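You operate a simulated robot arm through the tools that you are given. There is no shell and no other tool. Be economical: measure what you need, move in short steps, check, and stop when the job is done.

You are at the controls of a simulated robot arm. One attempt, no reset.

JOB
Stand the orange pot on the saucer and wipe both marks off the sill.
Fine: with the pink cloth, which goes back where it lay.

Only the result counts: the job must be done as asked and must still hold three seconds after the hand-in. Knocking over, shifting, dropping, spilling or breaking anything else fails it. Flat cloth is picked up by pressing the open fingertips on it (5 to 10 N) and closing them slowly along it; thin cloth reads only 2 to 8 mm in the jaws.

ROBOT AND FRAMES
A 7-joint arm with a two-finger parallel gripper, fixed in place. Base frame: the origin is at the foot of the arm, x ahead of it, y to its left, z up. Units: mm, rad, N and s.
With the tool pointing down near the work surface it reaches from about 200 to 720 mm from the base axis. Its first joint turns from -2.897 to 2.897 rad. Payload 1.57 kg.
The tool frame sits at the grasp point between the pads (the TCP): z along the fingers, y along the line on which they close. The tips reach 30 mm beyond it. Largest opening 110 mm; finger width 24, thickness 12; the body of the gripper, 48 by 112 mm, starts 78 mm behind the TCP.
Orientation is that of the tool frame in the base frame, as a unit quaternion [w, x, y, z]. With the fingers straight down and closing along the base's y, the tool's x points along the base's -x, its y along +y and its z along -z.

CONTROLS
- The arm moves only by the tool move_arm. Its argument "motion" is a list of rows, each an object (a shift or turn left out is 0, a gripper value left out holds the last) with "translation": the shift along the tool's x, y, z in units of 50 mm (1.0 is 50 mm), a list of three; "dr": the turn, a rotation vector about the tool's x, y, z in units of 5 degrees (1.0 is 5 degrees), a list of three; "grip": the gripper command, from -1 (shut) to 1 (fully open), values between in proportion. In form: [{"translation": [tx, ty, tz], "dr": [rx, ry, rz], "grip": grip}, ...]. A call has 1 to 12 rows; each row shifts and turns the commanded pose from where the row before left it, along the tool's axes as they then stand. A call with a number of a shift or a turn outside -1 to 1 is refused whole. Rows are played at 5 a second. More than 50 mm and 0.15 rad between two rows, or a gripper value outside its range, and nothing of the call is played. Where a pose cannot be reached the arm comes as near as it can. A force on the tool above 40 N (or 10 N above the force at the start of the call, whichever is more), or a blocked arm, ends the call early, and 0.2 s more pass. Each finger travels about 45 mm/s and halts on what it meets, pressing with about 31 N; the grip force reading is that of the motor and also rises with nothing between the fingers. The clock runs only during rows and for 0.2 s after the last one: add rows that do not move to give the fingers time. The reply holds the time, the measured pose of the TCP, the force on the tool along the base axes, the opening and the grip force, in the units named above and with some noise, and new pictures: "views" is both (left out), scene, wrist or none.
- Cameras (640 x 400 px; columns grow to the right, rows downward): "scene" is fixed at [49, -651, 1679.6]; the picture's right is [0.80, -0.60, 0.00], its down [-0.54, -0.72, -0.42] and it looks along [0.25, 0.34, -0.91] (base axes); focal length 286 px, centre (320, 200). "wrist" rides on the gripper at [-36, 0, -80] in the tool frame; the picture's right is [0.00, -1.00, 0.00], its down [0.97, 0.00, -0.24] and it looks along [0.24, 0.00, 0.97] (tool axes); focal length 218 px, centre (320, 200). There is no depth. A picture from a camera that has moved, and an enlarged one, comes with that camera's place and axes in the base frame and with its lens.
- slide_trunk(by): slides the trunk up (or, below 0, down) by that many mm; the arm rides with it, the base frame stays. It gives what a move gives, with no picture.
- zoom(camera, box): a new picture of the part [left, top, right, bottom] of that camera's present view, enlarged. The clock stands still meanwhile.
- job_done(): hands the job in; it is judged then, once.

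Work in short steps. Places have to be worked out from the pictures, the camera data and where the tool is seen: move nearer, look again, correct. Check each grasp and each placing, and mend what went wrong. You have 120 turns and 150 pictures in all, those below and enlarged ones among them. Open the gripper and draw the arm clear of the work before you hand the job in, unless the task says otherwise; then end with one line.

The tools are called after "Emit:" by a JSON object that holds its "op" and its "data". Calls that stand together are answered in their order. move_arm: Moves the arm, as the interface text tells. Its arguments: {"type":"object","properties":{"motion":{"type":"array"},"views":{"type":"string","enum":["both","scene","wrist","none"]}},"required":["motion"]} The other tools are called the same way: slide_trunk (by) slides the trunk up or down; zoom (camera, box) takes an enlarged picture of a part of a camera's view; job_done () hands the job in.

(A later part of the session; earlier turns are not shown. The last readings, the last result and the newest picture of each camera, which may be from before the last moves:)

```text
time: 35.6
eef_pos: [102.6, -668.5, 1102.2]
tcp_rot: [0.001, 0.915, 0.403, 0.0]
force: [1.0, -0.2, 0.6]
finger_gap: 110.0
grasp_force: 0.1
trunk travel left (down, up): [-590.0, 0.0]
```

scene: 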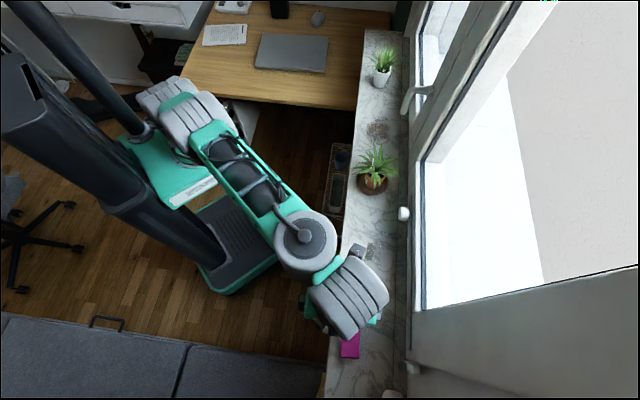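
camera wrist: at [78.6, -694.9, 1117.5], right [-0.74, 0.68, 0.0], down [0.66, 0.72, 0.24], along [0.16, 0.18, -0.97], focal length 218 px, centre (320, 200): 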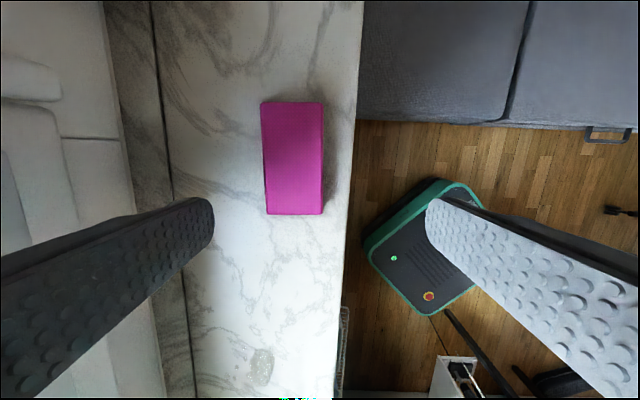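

Descending back to about 1037, then outward onto the cloth's centre.

Emit:
{"op": "move_arm", "data": {"motion": [{"translation": [0, 0, 0.65]}, {"translation": [0, 0, 0.65]}, {"translation": [-0.26, 0.18, 0]}, {"translation": [-0.26, 0.18, 0]}, {}]}}

```text
time: 36.8
eef_pos: [97.6, -681.5, 1036.3]
tcp_rot: [0.001, 0.915, 0.403, 0.0]
force: [-0.2, 0.3, -0.9]
finger_gap: 110.2
grasp_force: 0.0
out of reach, approached as far as the arm can: row 3, 4
trunk travel left (down, up): [-590.0, 0.0]
camera wrist: at [74.3, -707.7, 1116.6], right [-0.74, 0.68, 0.0], down [0.66, 0.72, 0.24], along [0.16, 0.18, -0.97], focal length 218 px, centre (320, 200)
```

scene: 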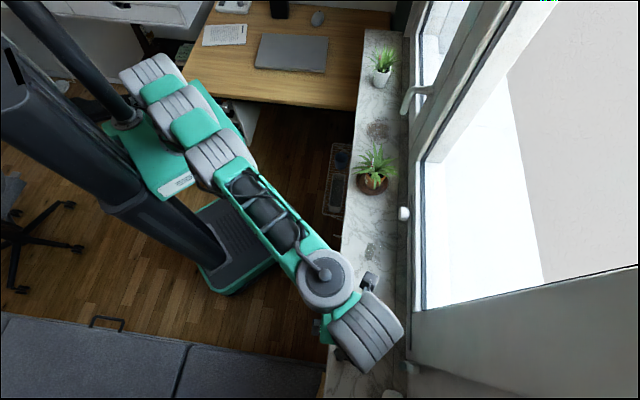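
wrist: 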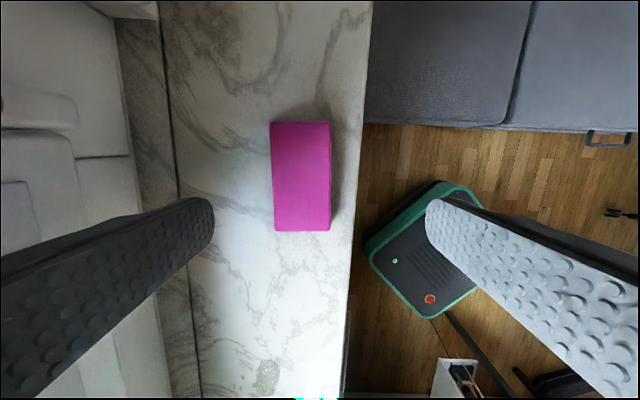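

Cloth is now 16 mm in -x and 12 mm in +y from the TCP, well within the open fingers. Descending to ~1000 and then nudging outward.

Emit:
{"op": "move_arm", "data": {"motion": [{"translation": [0, 0, 0.4]}, {"translation": [0, 0, 0.32]}, {"translation": [-0.1, 0.25, 0]}, {"translation": [-0.1, 0, 0]}, {}], "views": "wrist"}}

```text
time: 38.0
eef_pos: [96.6, -685.7, 1001.8]
tcp_rot: [0.001, 0.915, 0.403, 0.0]
force: [-0.9, 0.6, 0.1]
finger_gap: 110.1
grasp_force: 0.0
out of reach, approached as far as the arm can: row 3, 4
trunk travel left (down, up): [-590.0, 0.0]
camera wrist: at [72.6, -711.1, 1081.5], right [-0.74, 0.68, 0.0], down [0.66, 0.72, 0.24], along [0.16, 0.18, -0.97], focal length 218 px, centre (320, 200)
```

wrist: 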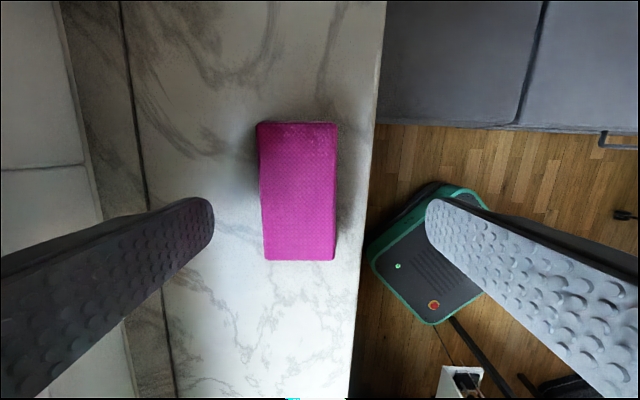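

Lowering to about 976 (tips ~6 mm above the sill) and nudging outward again.

Emit:
{"op": "move_arm", "data": {"motion": [{"translation": [0, 0, 0.3]}, {"translation": [0, 0, 0.22]}, {"translation": [0, 0.2, 0]}, {}], "views": "wrist"}}

```text
time: 39.0
eef_pos: [106.0, -684.3, 975.6]
tcp_rot: [0.001, 0.916, 0.402, 0.0]
force: [0.7, 0.1, 0.6]
finger_gap: 110.1
grasp_force: 0.1
out of reach, approached as far as the arm can: row 3
trunk travel left (down, up): [-590.0, 0.0]
camera wrist: at [83.0, -710.7, 1054.7], right [-0.74, 0.68, 0.0], down [0.66, 0.72, 0.24], along [0.16, 0.18, -0.97], focal length 218 px, centre (320, 200)
```

wrist: 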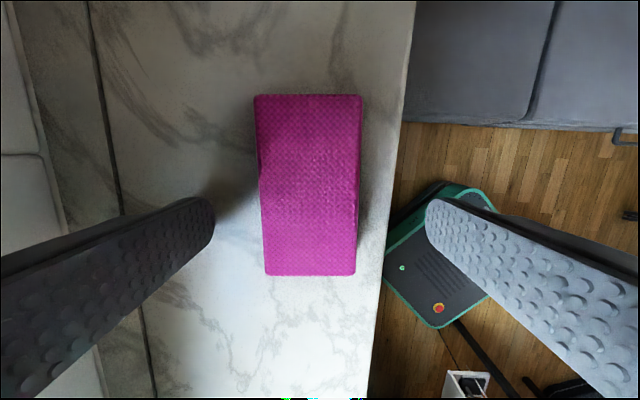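

Clearance is fine across the width, but the grip would be 22 mm off along the length. Leaning the tool 8° about its y axis gains reach and keeps the pads flat on the cloth's sides. Then I shift to centre.

Emit:
{"op": "move_arm", "data": {"motion": [{"dr": [0, -0.8, 0], "translation": [0, 0, -0.04]}, {"dr": [0, -0.8, 0]}, {"translation": [-0.2, 0.04, 0.03]}, {"translation": [-0.2, 0.04, 0.03]}, {}], "views": "wrist"}}

```text
time: 40.2
eef_pos: [94.2, -700.4, 975.6]
tcp_rot: [0.03, 0.913, 0.402, -0.064]
force: [0.8, -0.7, 0.3]
finger_gap: 110.2
grasp_force: 0.1
trunk travel left (down, up): [-590.0, 0.0]
camera wrist: at [78.6, -718.1, 1059.9], right [-0.74, 0.68, 0.0], down [0.67, 0.73, 0.1], along [0.07, 0.07, -0.99], focal length 218 px, centre (320, 200)
```

wrist: 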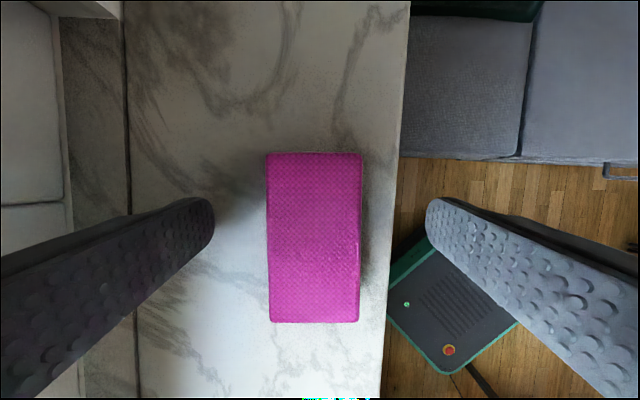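

Centred on the cloth (offset ~2 mm). Closing slowly.

Emit:
{"op": "move_arm", "data": {"motion": [{"translation": [0, 0.03, 0], "grip": 0.4}, {"grip": 0.0}, {"grip": -0.15}, {"grip": -0.22}, {"grip": -0.3}, {"grip": -0.4}, {"grip": -0.5}, {}], "views": "wrist"}}

```text
time: 42.0
eef_pos: [96.4, -702.0, 975.6]
tcp_rot: [0.03, 0.913, 0.402, -0.064]
force: [0.2, -0.5, 1.2]
finger_gap: 43.7
grasp_force: 31.6
trunk travel left (down, up): [-590.0, 0.0]
camera wrist: at [80.4, -719.1, 1060.1], right [-0.74, 0.68, 0.0], down [0.67, 0.73, 0.1], along [0.07, 0.07, -0.99], focal length 218 px, centre (320, 200)
```

wrist: 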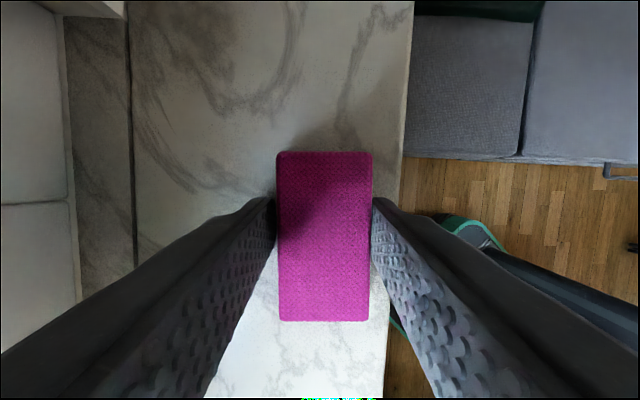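

Gripped (43.7 mm, 31 N). Lifting slightly to check.

Emit:
{"op": "move_arm", "data": {"motion": [{"translation": [-0.028, 0, -0.2]}, {"translation": [-0.028, 0, -0.2]}, {}]}}

Emit:
{"op": "zoom", "data": {"camera": "scene", "box": [310, 280, 420, 400]}}

```text
time: 42.8
eef_pos: [99.5, -698.8, 995.4]
tcp_rot: [0.029, 0.913, 0.402, -0.064]
force: [0.0, 0.5, -0.3]
finger_gap: 44.0
grasp_force: 30.8
out of reach, approached as far as the arm can: row 2
trunk travel left (down, up): [-590.0, 0.0]
camera wrist: at [85.3, -715.6, 1079.2], right [-0.74, 0.68, 0.0], down [0.67, 0.73, 0.1], along [0.07, 0.07, -0.99], focal length 218 px, centre (320, 200)
```

scene: 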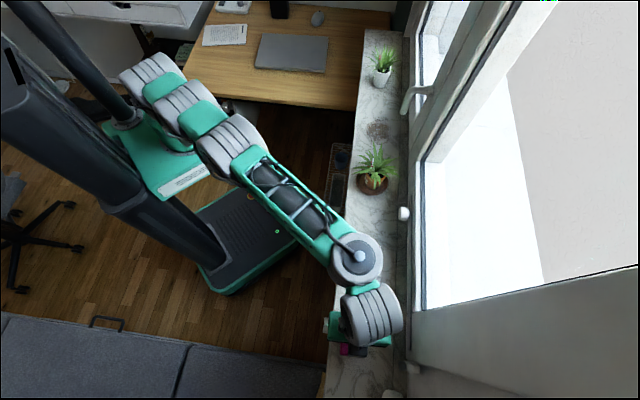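
wrist: 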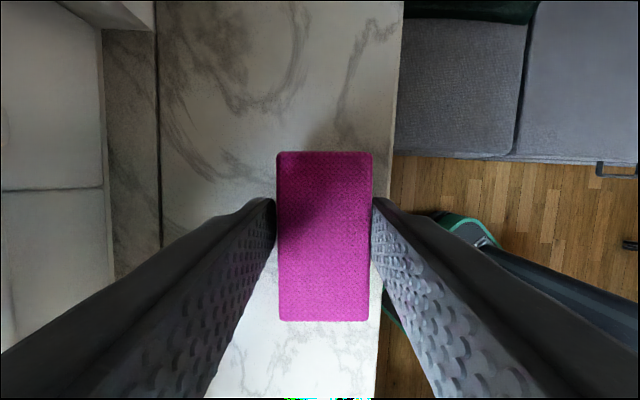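

```text
3.33 times, centred on (365, 340) of scene
camera zoom: at [49.0, -651.0, 1679.6], right [0.8, -0.6, 0.0], down [-0.54, -0.72, -0.42], along [0.25, 0.34, -0.91], focal length 952 px, centre (170, -267)
```

zoom: 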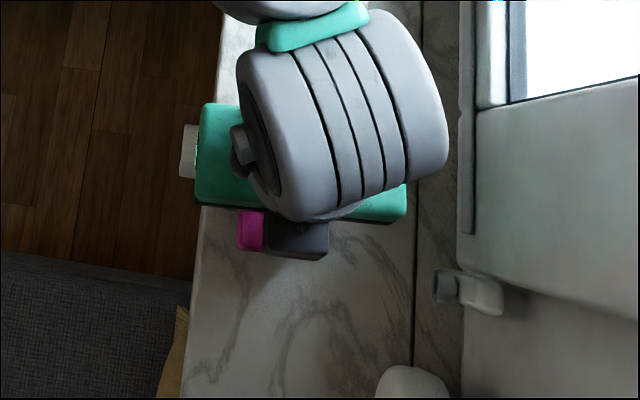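

The whole pad lifted cleanly. Carrying it along the sill to above the wet mark (s≈-212, n≈598), staying about 20 mm high.

Emit:
{"op": "move_arm", "data": {"motion": [{"translation": [0.693, 0.08, -0.097]}, {"translation": [0.693, 0.08, -0.097]}, {"translation": [0.693, 0.08, -0.097]}, {"translation": [0.693, 0.08, -0.097]}, {"translation": [0.693, 0.08, -0.097]}, {"translation": [0.693, 0.08, -0.097]}, {}]}}

```text
time: 44.4
eef_pos: [261.5, -558.8, 996.1]
tcp_rot: [0.029, 0.913, 0.402, -0.064]
force: [-0.3, 0.0, -0.6]
finger_gap: 44.0
grasp_force: 31.2
trunk travel left (down, up): [-590.0, 0.0]
camera wrist: at [244.6, -577.4, 1080.4], right [-0.74, 0.68, 0.0], down [0.67, 0.73, 0.1], along [0.07, 0.07, -0.99], focal length 218 px, centre (320, 200)
```

scene: 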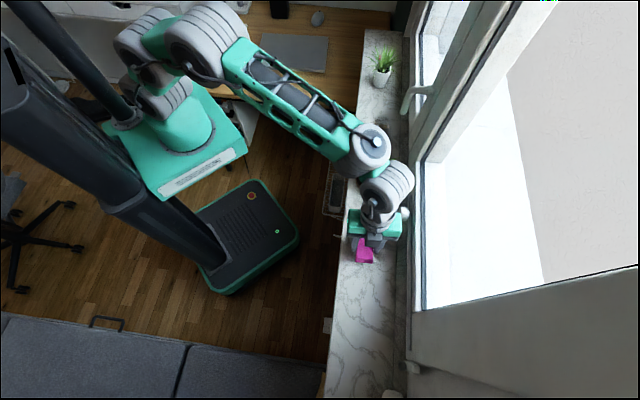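
wrist: 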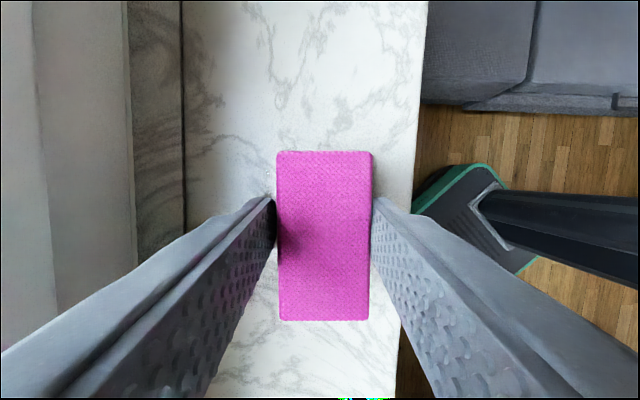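

At s=-210, n=580. Lowering to contact.

Emit:
{"op": "move_arm", "data": {"motion": [{"translation": [0.025, 0, 0.18]}, {"translation": [0.025, 0, 0.18]}, {"translation": [0.003, 0, 0.02]}, {}], "views": "none"}}

Emit:
{"op": "move_arm", "data": {"motion": [{"translation": [0.003, 0, 0.03]}, {}], "views": "none"}}

```text
time: 45.4
eef_pos: [259.0, -560.3, 975.9]
tcp_rot: [0.029, 0.913, 0.401, -0.065]
force: [0.1, -0.8, 0.7]
finger_gap: 44.0
grasp_force: 30.8
trunk travel left (down, up): [-590.0, 0.0]
```

```text
time: 46.0
eef_pos: [259.5, -560.8, 975.9]
tcp_rot: [0.031, 0.913, 0.402, -0.064]
force: [-2.1, 1.8, 7.9]
finger_gap: 43.9
grasp_force: 30.9
trunk travel left (down, up): [-590.0, 0.0]
```

Pressing at about 8 N. Sweeping across the mark in n, back and forth.

Emit:
{"op": "move_arm", "data": {"motion": [{"translation": [0, 0.25, 0]}, {"translation": [0, 0.25, 0]}, {"translation": [0, 0.25, 0]}, {"translation": [0, 0.2, 0]}, {"translation": [0, -0.25, 0]}, {"translation": [0, -0.25, 0]}, {"translation": [0, -0.25, 0]}, {"translation": [0, -0.3, 0]}, {}]}}

```text
time: 48.0
eef_pos: [256.8, -556.3, 975.4]
tcp_rot: [0.031, 0.913, 0.403, -0.064]
force: [6.0, -3.3, 17.4]
finger_gap: 43.6
grasp_force: 31.1
trunk travel left (down, up): [-590.0, 0.0]
camera wrist: at [241.4, -573.9, 1059.8], right [-0.74, 0.67, 0.0], down [0.67, 0.73, 0.1], along [0.07, 0.07, -0.99], focal length 218 px, centre (320, 200)
```

scene: 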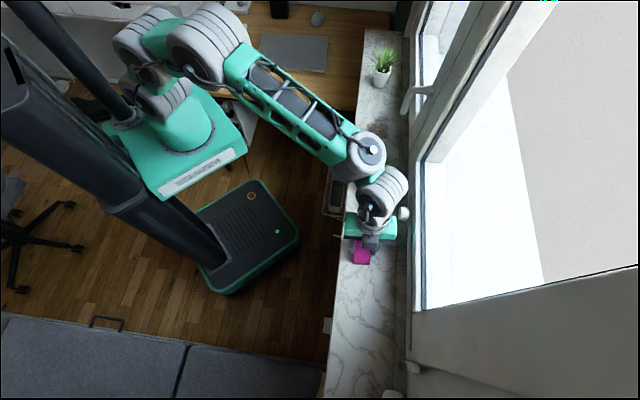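
wrist: 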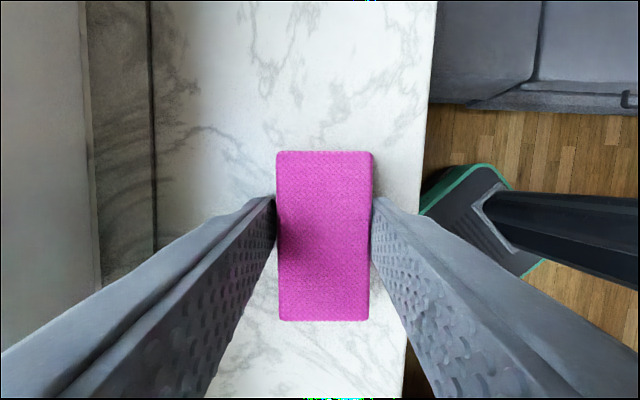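

Force is a bit high. Lifting and drawing to the base side to inspect.

Emit:
{"op": "move_arm", "data": {"motion": [{"translation": [-0.07, 0, -0.5]}, {"translation": [-0.07, 0, -0.5]}, {"translation": [-0.07, -0.6, -0.5]}, {"translation": [0, -0.9, 0]}, {}]}}

Emit:
{"op": "zoom", "data": {"camera": "scene", "box": [330, 190, 420, 290]}}

```text
time: 49.2
eef_pos: [200.7, -505.2, 1051.4]
tcp_rot: [0.03, 0.913, 0.401, -0.064]
force: [0.3, 0.1, -0.4]
finger_gap: 44.0
grasp_force: 31.5
trunk travel left (down, up): [-590.0, 0.0]
camera wrist: at [185.0, -522.9, 1135.2], right [-0.74, 0.68, 0.0], down [0.67, 0.73, 0.1], along [0.07, 0.07, -0.99], focal length 218 px, centre (320, 200)
```

scene: 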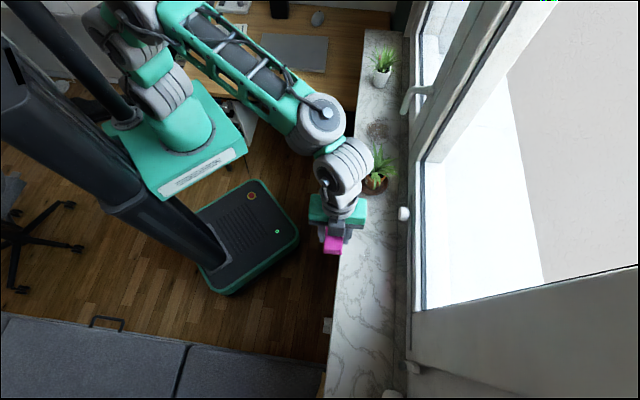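
wrist: 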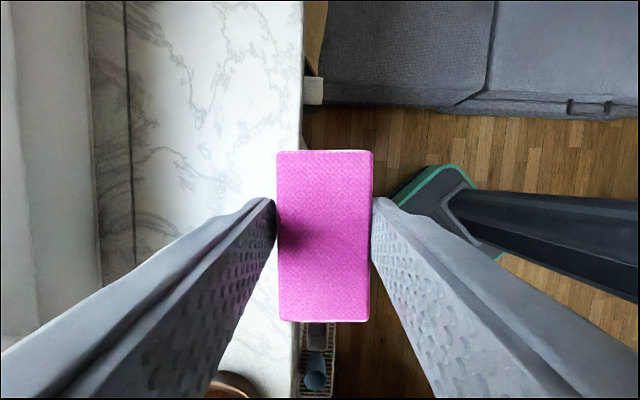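

```text
4.00 times, centred on (375, 240) of scene
camera zoom: at [49.0, -651.0, 1679.6], right [0.8, -0.6, 0.0], down [-0.54, -0.72, -0.42], along [0.25, 0.34, -0.91], focal length 1142 px, centre (100, 40)
```

zoom: 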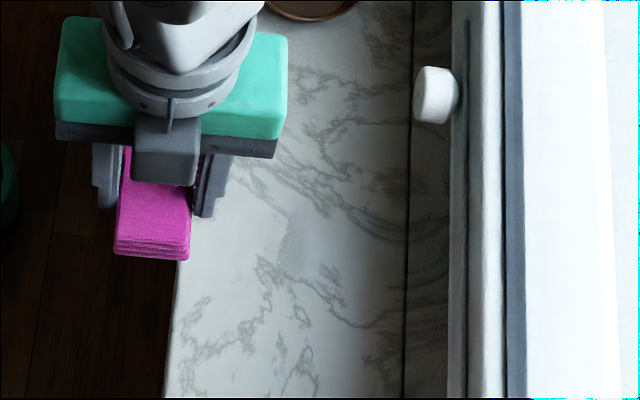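

There may be a faint residue left. Zooming in.

Emit:
{"op": "zoom", "data": {"camera": "scene", "box": [380, 225, 420, 265]}}

Emit:
{"op": "zoom", "data": {"camera": "scene", "box": [350, 225, 410, 265]}}

Emit:
{"op": "zoom", "data": {"camera": "wrist", "box": [120, 120, 300, 240]}}

```text
10.00 times, centred on (400, 245) of scene
camera zoom: at [49.0, -651.0, 1679.6], right [0.8, -0.6, 0.0], down [-0.54, -0.72, -0.42], along [0.25, 0.34, -0.91], focal length 2856 px, centre (-480, -250)
```

zoom: 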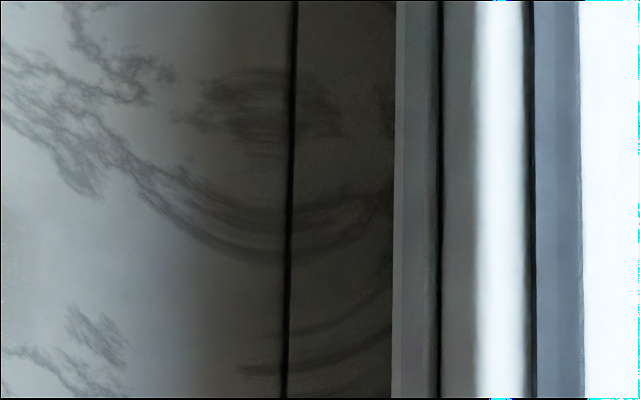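

```text
10.00 times, centred on (380, 245) of scene
camera zoom: at [49.0, -651.0, 1679.6], right [0.8, -0.6, 0.0], down [-0.54, -0.72, -0.42], along [0.25, 0.34, -0.91], focal length 2856 px, centre (-280, -250)
```

zoom: 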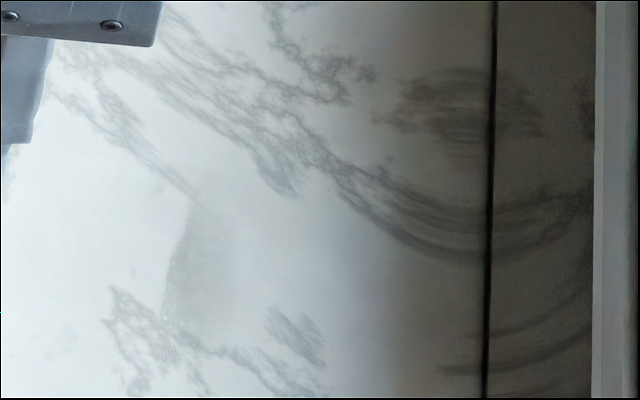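

```text
3.33 times, centred on (210, 180) of wrist
camera zoom: at [185.0, -522.9, 1135.2], right [-0.74, 0.68, 0.0], down [0.67, 0.73, 0.1], along [0.07, 0.07, -0.99], focal length 728 px, centre (687, 267)
```

zoom: 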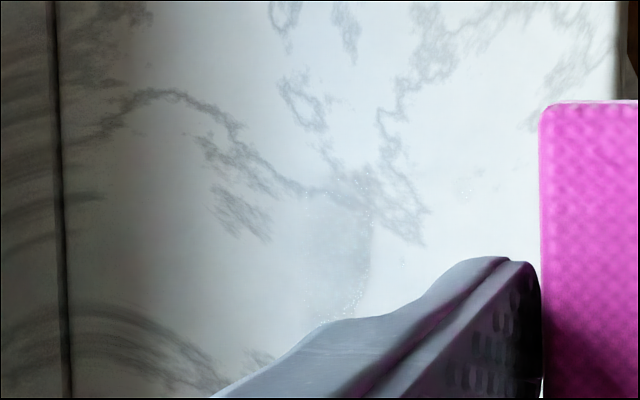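

A faint residue remains around n 583–602, plus possible droplets near n 560. I'll go back and make more strokes over n 560–628.

Emit:
{"op": "move_arm", "data": {"motion": [{"translation": [0, 0.68, 0]}, {"translation": [0, 0.68, 0]}, {"translation": [0.0975, 0, 0.693]}, {"translation": [0.0975, 0, 0.693]}, {"translation": [0.006, 0, 0.05]}, {}], "views": "none"}}

```text
time: 50.6
eef_pos: [249.5, -553.1, 977.1]
tcp_rot: [0.029, 0.913, 0.402, -0.065]
force: [-0.9, 0.1, -0.8]
finger_gap: 43.8
grasp_force: 31.0
trunk travel left (down, up): [-590.0, 0.0]
```

Emit:
{"op": "move_arm", "data": {"motion": [{"translation": [0.006, 0, 0.045]}, {}, {"translation": [0, 0.25, 0]}, {"translation": [0, 0.25, 0]}, {"translation": [0, 0.25, 0]}, {"translation": [0, 0.25, 0]}, {"translation": [0, 0.1, 0]}, {}], "views": "none"}}

Emit:
{"op": "move_arm", "data": {"motion": [{"translation": [0, -0.25, 0]}, {"translation": [0, -0.25, 0]}, {"translation": [0, -0.25, 0]}, {"translation": [0, -0.25, 0]}, {"translation": [0, -0.25, 0]}, {"translation": [0, -0.15, 0]}, {"translation": [-0.2, 0.25, 0.028]}, {"translation": [0, 0.25, 0]}, {"translation": [0, 0.25, 0]}, {"translation": [0, 0.2, 0]}, {"translation": [0, 0.2, 0]}], "views": "none"}}

```text
time: 52.4
eef_pos: [290.8, -588.2, 975.1]
tcp_rot: [0.03, 0.913, 0.401, -0.064]
force: [-4.0, 5.5, 4.1]
finger_gap: 43.5
grasp_force: 31.3
trunk travel left (down, up): [-590.0, 0.0]
```

```text
time: 54.8
eef_pos: [275.0, -588.6, 976.2]
tcp_rot: [0.03, 0.913, 0.402, -0.063]
force: [-4.8, 3.8, 11.6]
finger_gap: 43.8
grasp_force: 31.2
trunk travel left (down, up): [-590.0, 0.0]
```

Contact pressure is good. Another pair of strokes shifted the other way.

Emit:
{"op": "move_arm", "data": {"motion": [{"translation": [0.2, -0.2, -0.028]}, {"translation": [0.2, -0.25, -0.028]}, {"translation": [0, -0.25, 0]}, {"translation": [0, -0.25, 0]}, {"translation": [0, 0.25, 0]}, {"translation": [0, 0.25, 0]}, {"translation": [0, 0.25, 0]}, {"translation": [-0.2, -0.25, 0.028]}, {"translation": [0, -0.25, 0]}, {"translation": [0, -0.25, 0]}, {"translation": [0, -0.2, 0]}, {}], "views": "none"}}

Emit:
{"op": "move_arm", "data": {"motion": [{"translation": [-0.07, 0, -0.5]}, {"translation": [-0.07, 0, -0.5]}, {"translation": [-0.07, -0.7, -0.5]}, {"translation": [0, -0.9, 0]}, {"translation": [0, -0.5, 0]}, {}]}}

Emit:
{"op": "zoom", "data": {"camera": "scene", "box": [340, 225, 400, 265]}}

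Emit:
{"op": "zoom", "data": {"camera": "wrist", "box": [50, 100, 290, 240]}}

```text
time: 57.4
eef_pos: [239.1, -541.4, 975.7]
tcp_rot: [0.029, 0.913, 0.402, -0.064]
force: [0.0, -0.4, 3.5]
finger_gap: 43.8
grasp_force: 30.9
trunk travel left (down, up): [-590.0, 0.0]
```

```text
time: 58.8
eef_pos: [162.3, -469.3, 1050.0]
tcp_rot: [0.029, 0.913, 0.402, -0.064]
force: [-0.2, 1.0, 0.5]
finger_gap: 43.5
grasp_force: 30.7
trunk travel left (down, up): [-590.0, 0.0]
camera wrist: at [146.5, -486.2, 1134.9], right [-0.74, 0.68, 0.0], down [0.67, 0.73, 0.1], along [0.07, 0.07, -0.99], focal length 218 px, centre (320, 200)
```

scene: 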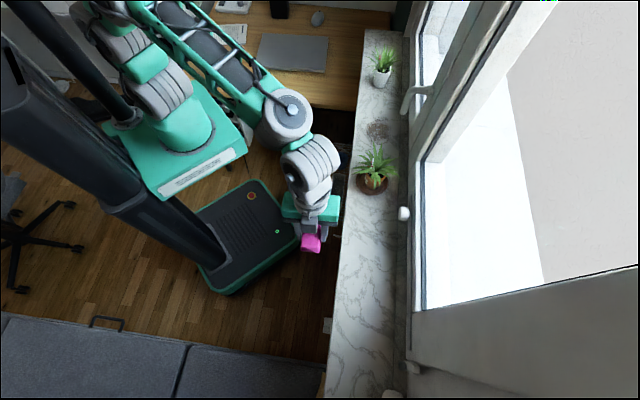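
wrist: 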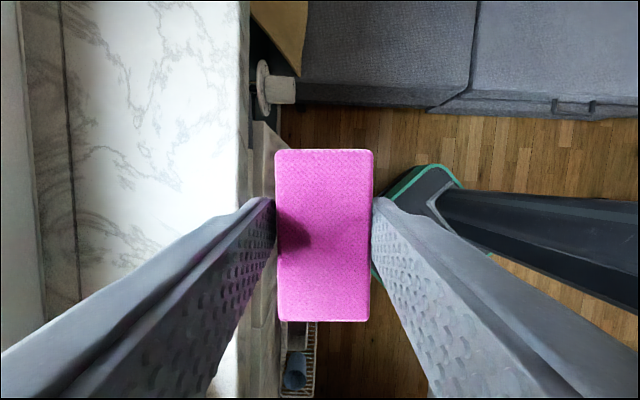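

```text
10.00 times, centred on (370, 245) of scene
camera zoom: at [49.0, -651.0, 1679.6], right [0.8, -0.6, 0.0], down [-0.54, -0.72, -0.42], along [0.25, 0.34, -0.91], focal length 2856 px, centre (-180, -250)
```

zoom: 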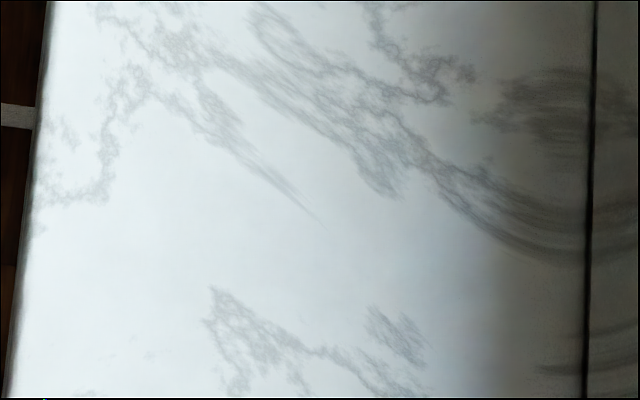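

```text
2.67 times, centred on (170, 170) of wrist
camera zoom: at [146.5, -486.2, 1134.9], right [-0.74, 0.68, 0.0], down [0.67, 0.73, 0.1], along [0.07, 0.07, -0.99], focal length 582 px, centre (720, 280)
```

zoom: 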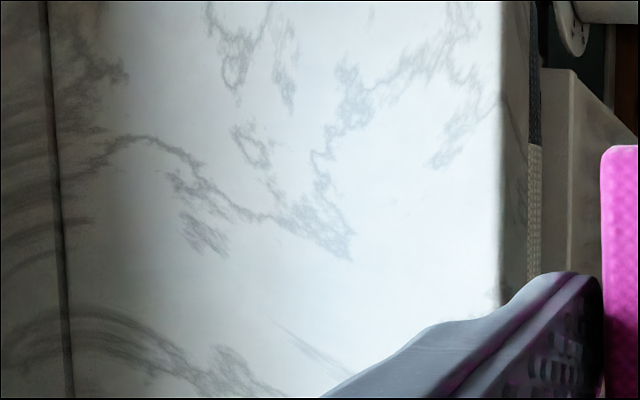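

The wet mark is fully gone. Now carrying the cloth around the pot on the base side toward mark 1 (s≈185).

Emit:
{"op": "move_arm", "data": {"motion": [{"translation": [-0.08, -0.3, -0.6]}, {"translation": [0.792, 0.035, -0.111]}, {"translation": [0.792, 0.035, -0.111]}, {"translation": [0.792, 0.035, -0.111]}, {"translation": [0.792, 0.035, -0.111]}, {"translation": [0.792, 0.035, -0.111]}, {"translation": [0.792, 0.035, -0.111]}, {"translation": [0.792, 0.035, -0.111]}, {"translation": [0.792, 0.035, -0.111]}, {"translation": [0.792, 0.035, -0.111]}, {"translation": [0.792, 0.035, -0.111]}, {}]}}

```text
time: 61.4
eef_pos: [435.7, -174.0, 1082.3]
tcp_rot: [0.029, 0.913, 0.401, -0.064]
force: [0.1, 0.4, -0.4]
finger_gap: 43.9
grasp_force: 31.1
trunk travel left (down, up): [-590.0, 0.0]
camera wrist: at [420.4, -192.2, 1166.0], right [-0.74, 0.68, 0.0], down [0.67, 0.73, 0.1], along [0.07, 0.07, -0.99], focal length 218 px, centre (320, 200)
```

scene: 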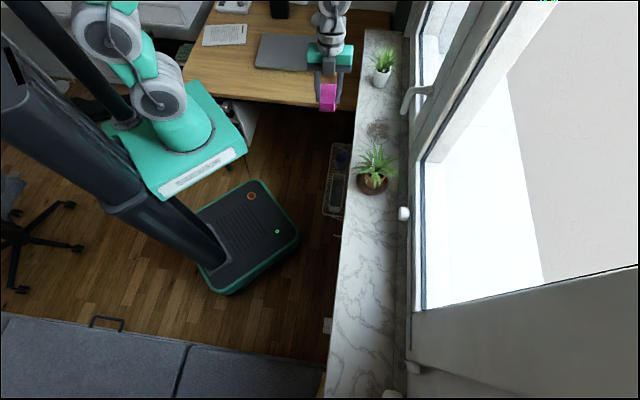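
wrist: 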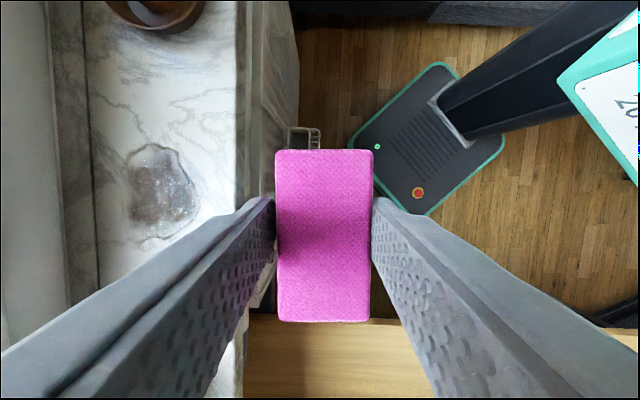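

The mark spans s 132–232, n 558–636. A window handle protrudes nearby, so I'll locate it before moving in.

Emit:
{"op": "zoom", "data": {"camera": "scene", "box": [350, 60, 450, 140]}}

Emit:
{"op": "zoom", "data": {"camera": "wrist", "box": [0, 100, 280, 280]}}

```text
5.00 times, centred on (400, 100) of scene
camera zoom: at [49.0, -651.0, 1679.6], right [0.8, -0.6, 0.0], down [-0.54, -0.72, -0.42], along [0.25, 0.34, -0.91], focal length 1428 px, centre (-80, 700)
```

zoom: 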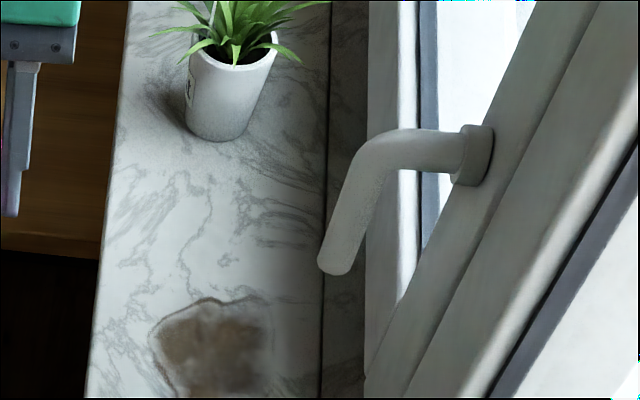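

```text
2.22 times, centred on (140, 190) of wrist
camera zoom: at [420.4, -192.2, 1166.0], right [-0.74, 0.68, 0.0], down [0.67, 0.73, 0.1], along [0.07, 0.07, -0.99], focal length 485 px, centre (720, 222)
```

zoom: 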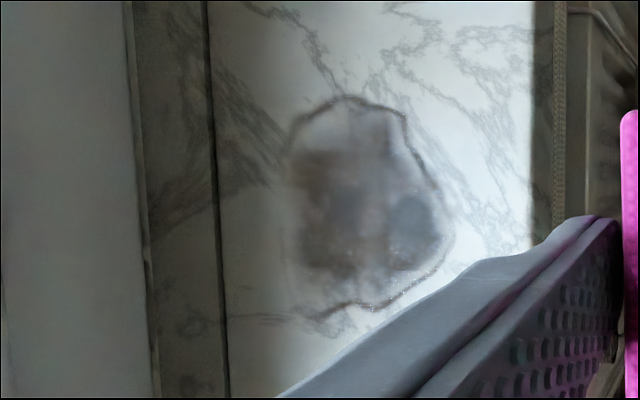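

The handle lever is vertical, ending near s≈107, n≈640, z≈1120. Working at s ≥ 165 and n ≤ 620 stays clear of it. Moving over the mark and down near contact.

Emit:
{"op": "move_arm", "data": {"motion": [{"translation": [-0.1, 0.7, 0.4]}, {"translation": [-0.1, 0.7, 0.4]}, {"translation": [-0.1, 0.7, 0.4]}, {"translation": [0.03, 0.6, 0.4]}, {"translation": [0.04, 0, 0.3]}, {}]}}

```text
time: 62.8
eef_pos: [519.8, -288.4, 987.7]
tcp_rot: [0.029, 0.913, 0.402, -0.064]
force: [-0.2, 0.1, -0.2]
finger_gap: 43.9
grasp_force: 30.9
trunk travel left (down, up): [-590.0, 0.0]
camera wrist: at [503.1, -305.5, 1071.5], right [-0.74, 0.68, 0.0], down [0.67, 0.73, 0.1], along [0.07, 0.07, -0.99], focal length 218 px, centre (320, 200)
```

scene: 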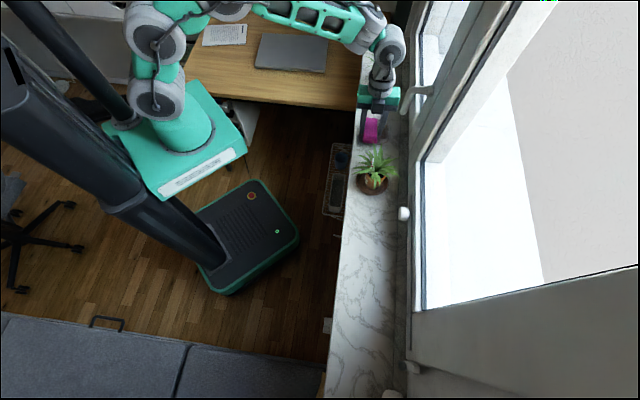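
wrist: 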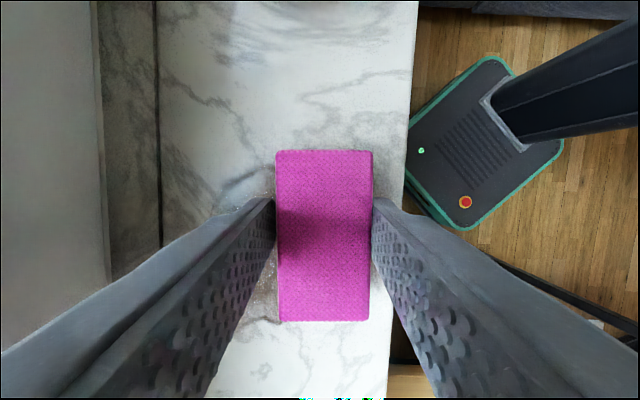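

I'll check the clearance between hand and handle.

Emit:
{"op": "zoom", "data": {"camera": "scene", "box": [340, 20, 450, 180]}}

Emit:
{"op": "move_arm", "data": {"motion": [{"translation": [0.014, 0, 0.1]}, {"translation": [0.014, 0, 0.1]}, {"translation": [0.005, 0, 0.06]}, {}], "views": "none"}}

```text
2.50 times, centred on (395, 100) of scene
camera zoom: at [49.0, -651.0, 1679.6], right [0.8, -0.6, 0.0], down [-0.54, -0.72, -0.42], along [0.25, 0.34, -0.91], focal length 714 px, centre (132, 450)
```

zoom: 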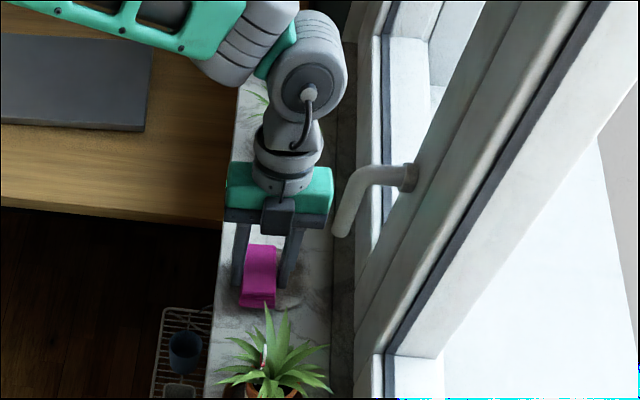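

```text
time: 63.8
eef_pos: [518.0, -286.6, 974.5]
tcp_rot: [0.029, 0.913, 0.401, -0.065]
force: [-0.5, 0.1, 2.4]
finger_gap: 43.8
grasp_force: 31.4
trunk travel left (down, up): [-590.0, 0.0]
```

Light contact. I'll make short strokes here first, then shift to s≈182 before stroking out to n≈618.

Emit:
{"op": "move_arm", "data": {"motion": [{"translation": [0.003, 0, 0.015]}, {"translation": [0, 0.2, 0]}, {"translation": [0, -0.25, 0]}, {"translation": [0, -0.15, 0]}, {"translation": [0, 0.2, 0]}, {"translation": [0.2, 0, -0.028]}, {"translation": [0.2, 0, -0.028]}, {}], "views": "none"}}

Emit:
{"op": "move_arm", "data": {"motion": [{"translation": [0, 0.25, 0]}, {"translation": [0, 0.25, 0]}, {"translation": [0, 0.2, 0]}, {"translation": [0, 0.2, 0]}, {"translation": [0, -0.25, 0]}, {"translation": [0, -0.25, 0]}, {"translation": [0, -0.2, 0]}, {"translation": [0, -0.25, 0]}, {}]}}

```text
time: 65.6
eef_pos: [530.2, -273.2, 974.6]
tcp_rot: [0.029, 0.913, 0.402, -0.064]
force: [-3.9, -4.7, 9.9]
finger_gap: 43.7
grasp_force: 31.2
trunk travel left (down, up): [-590.0, 0.0]
```

```text
time: 67.6
eef_pos: [530.3, -270.3, 974.3]
tcp_rot: [0.03, 0.913, 0.402, -0.063]
force: [4.3, -4.0, 17.1]
finger_gap: 43.9
grasp_force: 30.6
trunk travel left (down, up): [-590.0, 0.0]
camera wrist: at [513.5, -287.8, 1058.9], right [-0.74, 0.68, 0.0], down [0.67, 0.73, 0.1], along [0.07, 0.07, -0.99], focal length 218 px, centre (320, 200)
```

scene: 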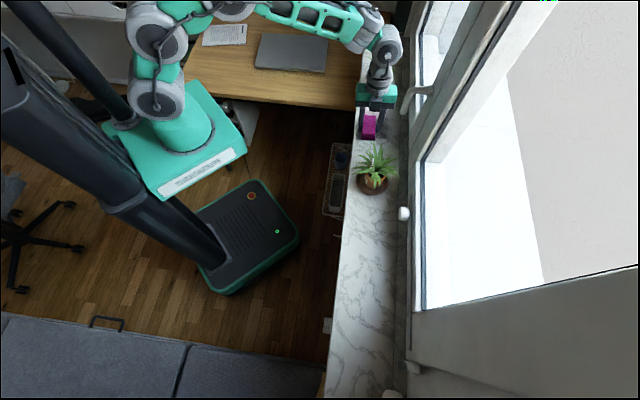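
wrist: 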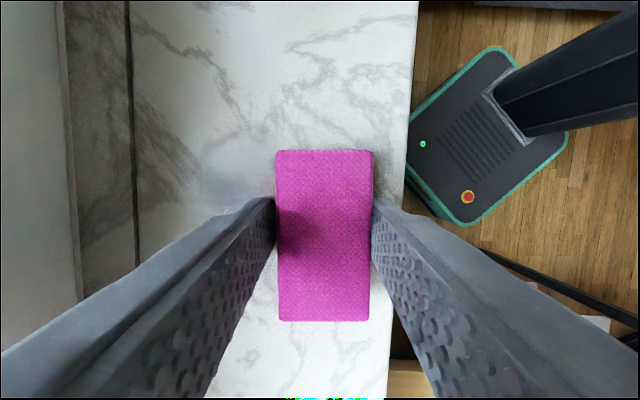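

The mark is fading. Continuing strokes at s≈195 and s≈178, easing the pressure a little.

Emit:
{"op": "move_arm", "data": {"motion": [{"translation": [0.25, 0, -0.045]}, {"translation": [0, 0.25, 0]}, {"translation": [0, 0.25, 0]}, {"translation": [0, 0.25, 0]}, {"translation": [0, 0.25, 0]}, {"translation": [0, -0.25, 0]}, {"translation": [0, -0.25, 0]}, {"translation": [0, -0.25, 0]}, {"translation": [0, -0.25, 0]}, {}], "views": "none"}}

Emit:
{"op": "move_arm", "data": {"motion": [{"translation": [-0.25, 0.1, 0.035]}, {"translation": [-0.15, 0.2, 0.02]}, {"translation": [0, 0.25, 0]}, {"translation": [0, 0.25, 0]}, {"translation": [0, 0.2, 0]}, {"translation": [0, -0.25, 0]}, {"translation": [0, -0.25, 0]}, {"translation": [0, -0.25, 0]}, {"translation": [-0.2, -0.2, 0.028]}, {"translation": [0, 0.25, 0]}, {"translation": [0, -0.25, 0]}, {}], "views": "none"}}

```text
time: 69.8
eef_pos: [538.7, -260.4, 973.6]
tcp_rot: [0.029, 0.913, 0.401, -0.065]
force: [2.1, -3.1, 10.6]
finger_gap: 44.0
grasp_force: 31.3
trunk travel left (down, up): [-590.0, 0.0]
```

```text
time: 72.4
eef_pos: [518.0, -288.3, 974.7]
tcp_rot: [0.029, 0.913, 0.402, -0.065]
force: [-1.1, -0.5, 6.3]
finger_gap: 43.9
grasp_force: 31.3
trunk travel left (down, up): [-590.0, 0.0]
```

Lifting and backing away to inspect the mark area.

Emit:
{"op": "move_arm", "data": {"motion": [{"translation": [-0.07, 0, -0.5]}, {"translation": [-0.07, 0, -0.5]}, {"translation": [-0.07, -0.6, -0.5]}, {"translation": [0.25, -0.9, 0]}, {"translation": [0.3, -0.9, 0]}, {"translation": [0, -0.3, 0]}, {}]}}

Emit:
{"op": "zoom", "data": {"camera": "wrist", "box": [0, 100, 280, 280]}}

Emit:
{"op": "zoom", "data": {"camera": "scene", "box": [355, 110, 405, 145]}}

```text
time: 74.0
eef_pos: [437.9, -174.6, 1046.3]
tcp_rot: [0.029, 0.913, 0.402, -0.064]
force: [0.7, 0.0, -0.1]
finger_gap: 43.9
grasp_force: 31.4
trunk travel left (down, up): [-590.0, 0.0]
camera wrist: at [421.6, -191.5, 1131.5], right [-0.74, 0.68, 0.0], down [0.67, 0.73, 0.1], along [0.07, 0.07, -0.99], focal length 218 px, centre (320, 200)
```

scene: 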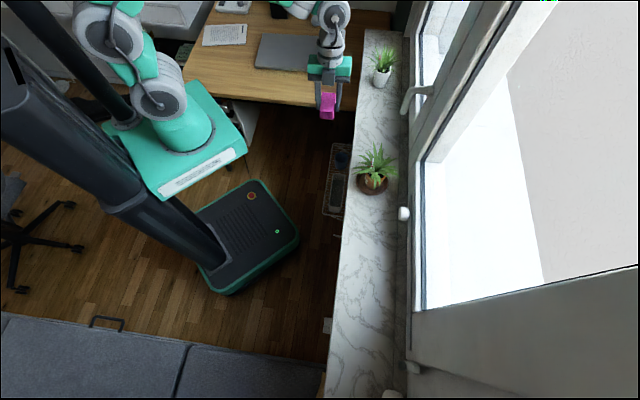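
wrist: 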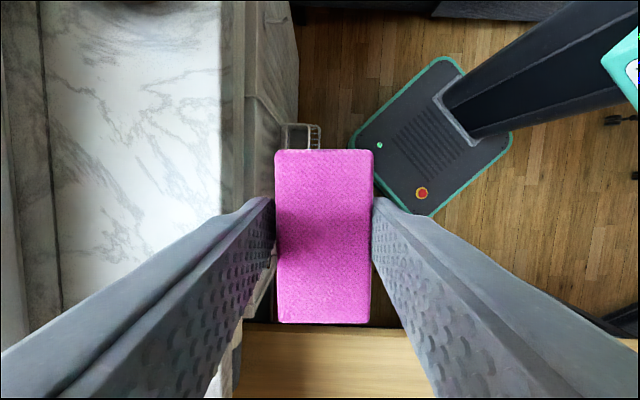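

```text
2.22 times, centred on (140, 190) of wrist
camera zoom: at [421.6, -191.5, 1131.5], right [-0.74, 0.68, 0.0], down [0.67, 0.73, 0.1], along [0.07, 0.07, -0.99], focal length 485 px, centre (720, 222)
```

zoom: 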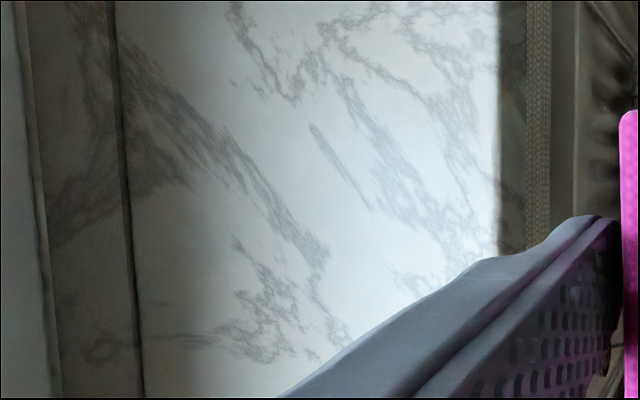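

```text
11.43 times, centred on (380, 128) of scene
camera zoom: at [49.0, -651.0, 1679.6], right [0.8, -0.6, 0.0], down [-0.54, -0.72, -0.42], along [0.25, 0.34, -0.91], focal length 3264 px, centre (-366, 1029)
```

zoom: 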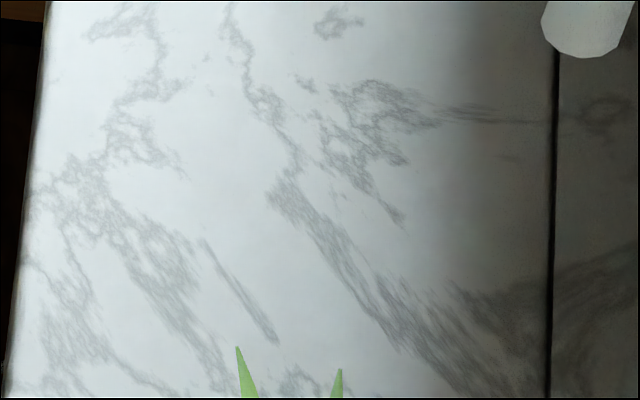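

Looks clean. I'll double-check the shaded far edge of the mark region.

Emit:
{"op": "zoom", "data": {"camera": "scene", "box": [382, 112, 402, 146]}}

Emit:
{"op": "zoom", "data": {"camera": "wrist", "box": [30, 120, 150, 260]}}

```text
11.76 times, centred on (392, 129) of scene
camera zoom: at [49.0, -651.0, 1679.6], right [0.8, -0.6, 0.0], down [-0.54, -0.72, -0.42], along [0.25, 0.34, -0.91], focal length 3360 px, centre (-527, 1035)
```

zoom: 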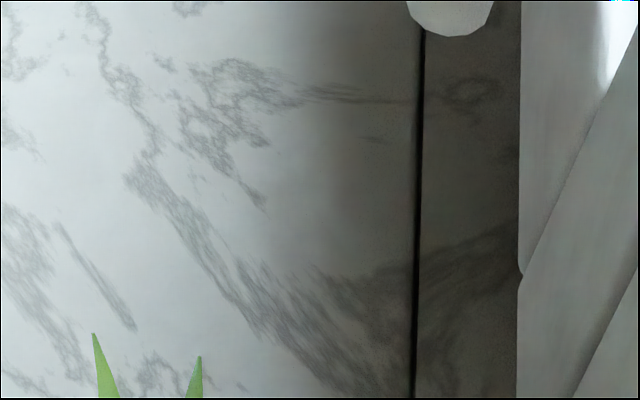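

```text
2.86 times, centred on (90, 190) of wrist
camera zoom: at [421.6, -191.5, 1131.5], right [-0.74, 0.68, 0.0], down [0.67, 0.73, 0.1], along [0.07, 0.07, -0.99], focal length 624 px, centre (977, 229)
```

zoom: 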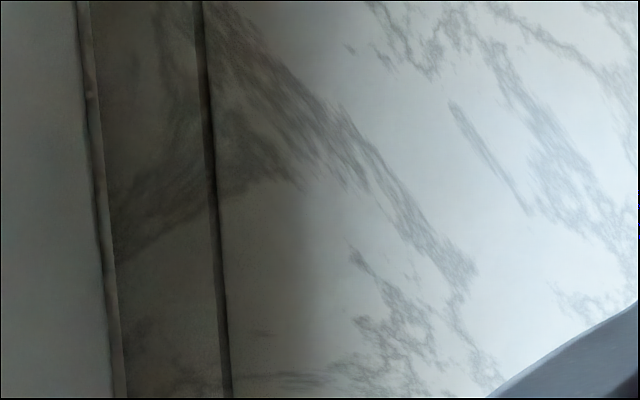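

Both marks are gone and the cloth is still seated as originally gripped. Carrying it back along the base side.

Emit:
{"op": "move_arm", "data": {"motion": [{"translation": [-0.792, -0.035, 0.111]}, {"translation": [-0.792, -0.035, 0.111]}, {"translation": [-0.792, -0.035, 0.111]}, {"translation": [-0.792, -0.035, 0.111]}, {"translation": [-0.792, -0.035, 0.111]}, {"translation": [-0.792, -0.035, 0.111]}, {"translation": [-0.792, -0.035, 0.111]}, {"translation": [-0.792, -0.035, 0.111]}, {"translation": [-0.792, -0.035, 0.111]}, {"translation": [-0.792, -0.035, 0.111]}, {"translation": [-0.792, -0.035, 0.111]}, {"translation": [-0.792, -0.035, 0.111]}], "views": "scene"}}

```text
time: 76.6
eef_pos: [95.7, -514.8, 1047.7]
tcp_rot: [0.028, 0.913, 0.402, -0.064]
force: [0.7, -0.4, 0.6]
finger_gap: 43.8
grasp_force: 31.0
trunk travel left (down, up): [-590.0, 0.0]
```

scene: 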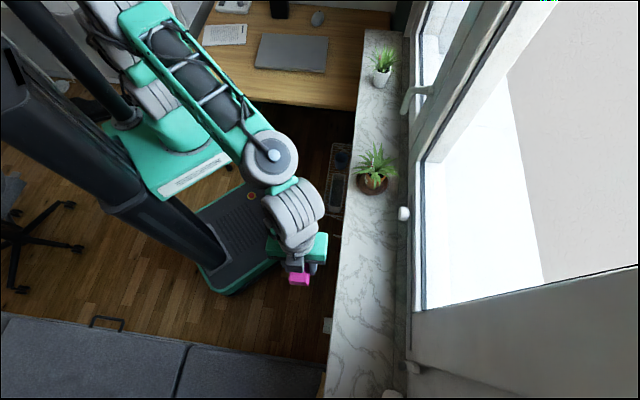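

Moving out and down toward the original cloth spot.

Emit:
{"op": "move_arm", "data": {"motion": [{"translation": [-0.569, 0.56, 0.262]}, {"translation": [-0.569, 0.56, 0.262]}, {"translation": [-0.569, 0.56, 0.262]}, {"translation": [-0.569, 0.4, 0.3]}, {}], "views": "none"}}

```text
time: 77.8
eef_pos: [95.8, -670.3, 1008.6]
tcp_rot: [0.029, 0.913, 0.402, -0.065]
force: [-0.7, 0.1, -0.7]
finger_gap: 43.9
grasp_force: 30.9
trunk travel left (down, up): [-590.0, 0.0]
```

Lowering to just above the sill, then the last horizontal shift.

Emit:
{"op": "move_arm", "data": {"motion": [{"translation": [0.033, 0, 0.24]}, {"translation": [0.033, 0, 0.24]}, {"translation": [-0.23, 0.23, 0.032]}, {"translation": [-0.23, 0.23, 0.032]}, {}], "views": "wrist"}}

```text
time: 79.0
eef_pos: [97.8, -700.6, 983.8]
tcp_rot: [0.03, 0.913, 0.402, -0.063]
force: [-1.1, -0.9, -0.3]
finger_gap: 43.6
grasp_force: 30.9
out of reach, approached as far as the arm can: row 4
trunk travel left (down, up): [-590.0, 0.0]
camera wrist: at [82.9, -718.0, 1068.8], right [-0.74, 0.67, -0.01], down [0.67, 0.73, 0.1], along [0.07, 0.07, -0.99], focal length 218 px, centre (320, 200)
```

wrist: 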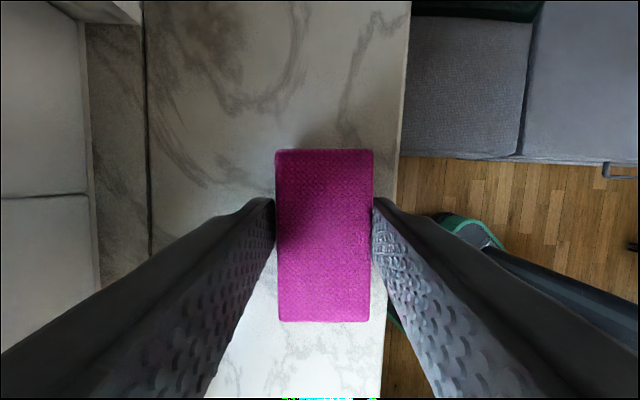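

2–3 mm off. Lowering to 1 mm above contact and correcting.

Emit:
{"op": "move_arm", "data": {"motion": [{"translation": [0.017, 0, 0.12]}, {"translation": [-0.045, 0.02, 0.006]}, {"translation": [0.003, 0, 0.025]}, {}], "views": "none"}}

```text
time: 80.0
eef_pos: [97.3, -701.1, 976.5]
tcp_rot: [0.029, 0.913, 0.402, -0.065]
force: [0.3, -0.7, -0.3]
finger_gap: 43.9
grasp_force: 31.5
trunk travel left (down, up): [-590.0, 0.0]
```

Emit:
{"op": "move_arm", "data": {"motion": [{"translation": [-0.03, 0.02, 0.018]}, {}], "views": "none"}}

```text
time: 80.6
eef_pos: [98.5, -702.8, 976.2]
tcp_rot: [0.031, 0.913, 0.401, -0.064]
force: [0.7, 0.1, 0.0]
finger_gap: 43.9
grasp_force: 30.8
trunk travel left (down, up): [-590.0, 0.0]
```

Within 2 mm of the original spot. Lowering to light contact, then opening slowly.

Emit:
{"op": "move_arm", "data": {"motion": [{"translation": [-0.01, 0, 0.025]}, {}], "views": "none"}}

Emit:
{"op": "move_arm", "data": {"motion": [{"grip": -0.2}, {"grip": -0.15}, {"grip": -0.05}, {"grip": 0.1}, {"grip": 0.3}, {"grip": 0.6}, {"grip": 0.9}, {}], "views": "wrist"}}

```text
time: 81.2
eef_pos: [97.7, -703.5, 976.1]
tcp_rot: [0.031, 0.913, 0.402, -0.063]
force: [-0.3, 0.5, 0.1]
finger_gap: 43.8
grasp_force: 31.1
trunk travel left (down, up): [-590.0, 0.0]
```

```text
time: 83.0
eef_pos: [98.4, -703.6, 975.9]
tcp_rot: [0.031, 0.913, 0.402, -0.064]
force: [0.4, 0.3, -0.3]
finger_gap: 104.7
grasp_force: 0.0
trunk travel left (down, up): [-590.0, 0.0]
camera wrist: at [82.1, -720.1, 1059.3], right [-0.74, 0.67, -0.01], down [0.67, 0.73, 0.1], along [0.07, 0.07, -0.99], focal length 218 px, centre (320, 200)
```

wrist: 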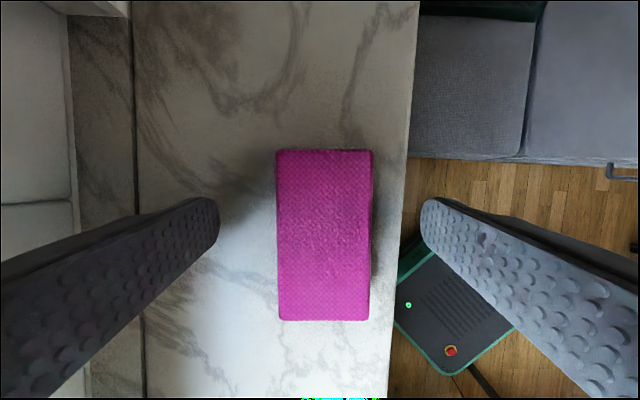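

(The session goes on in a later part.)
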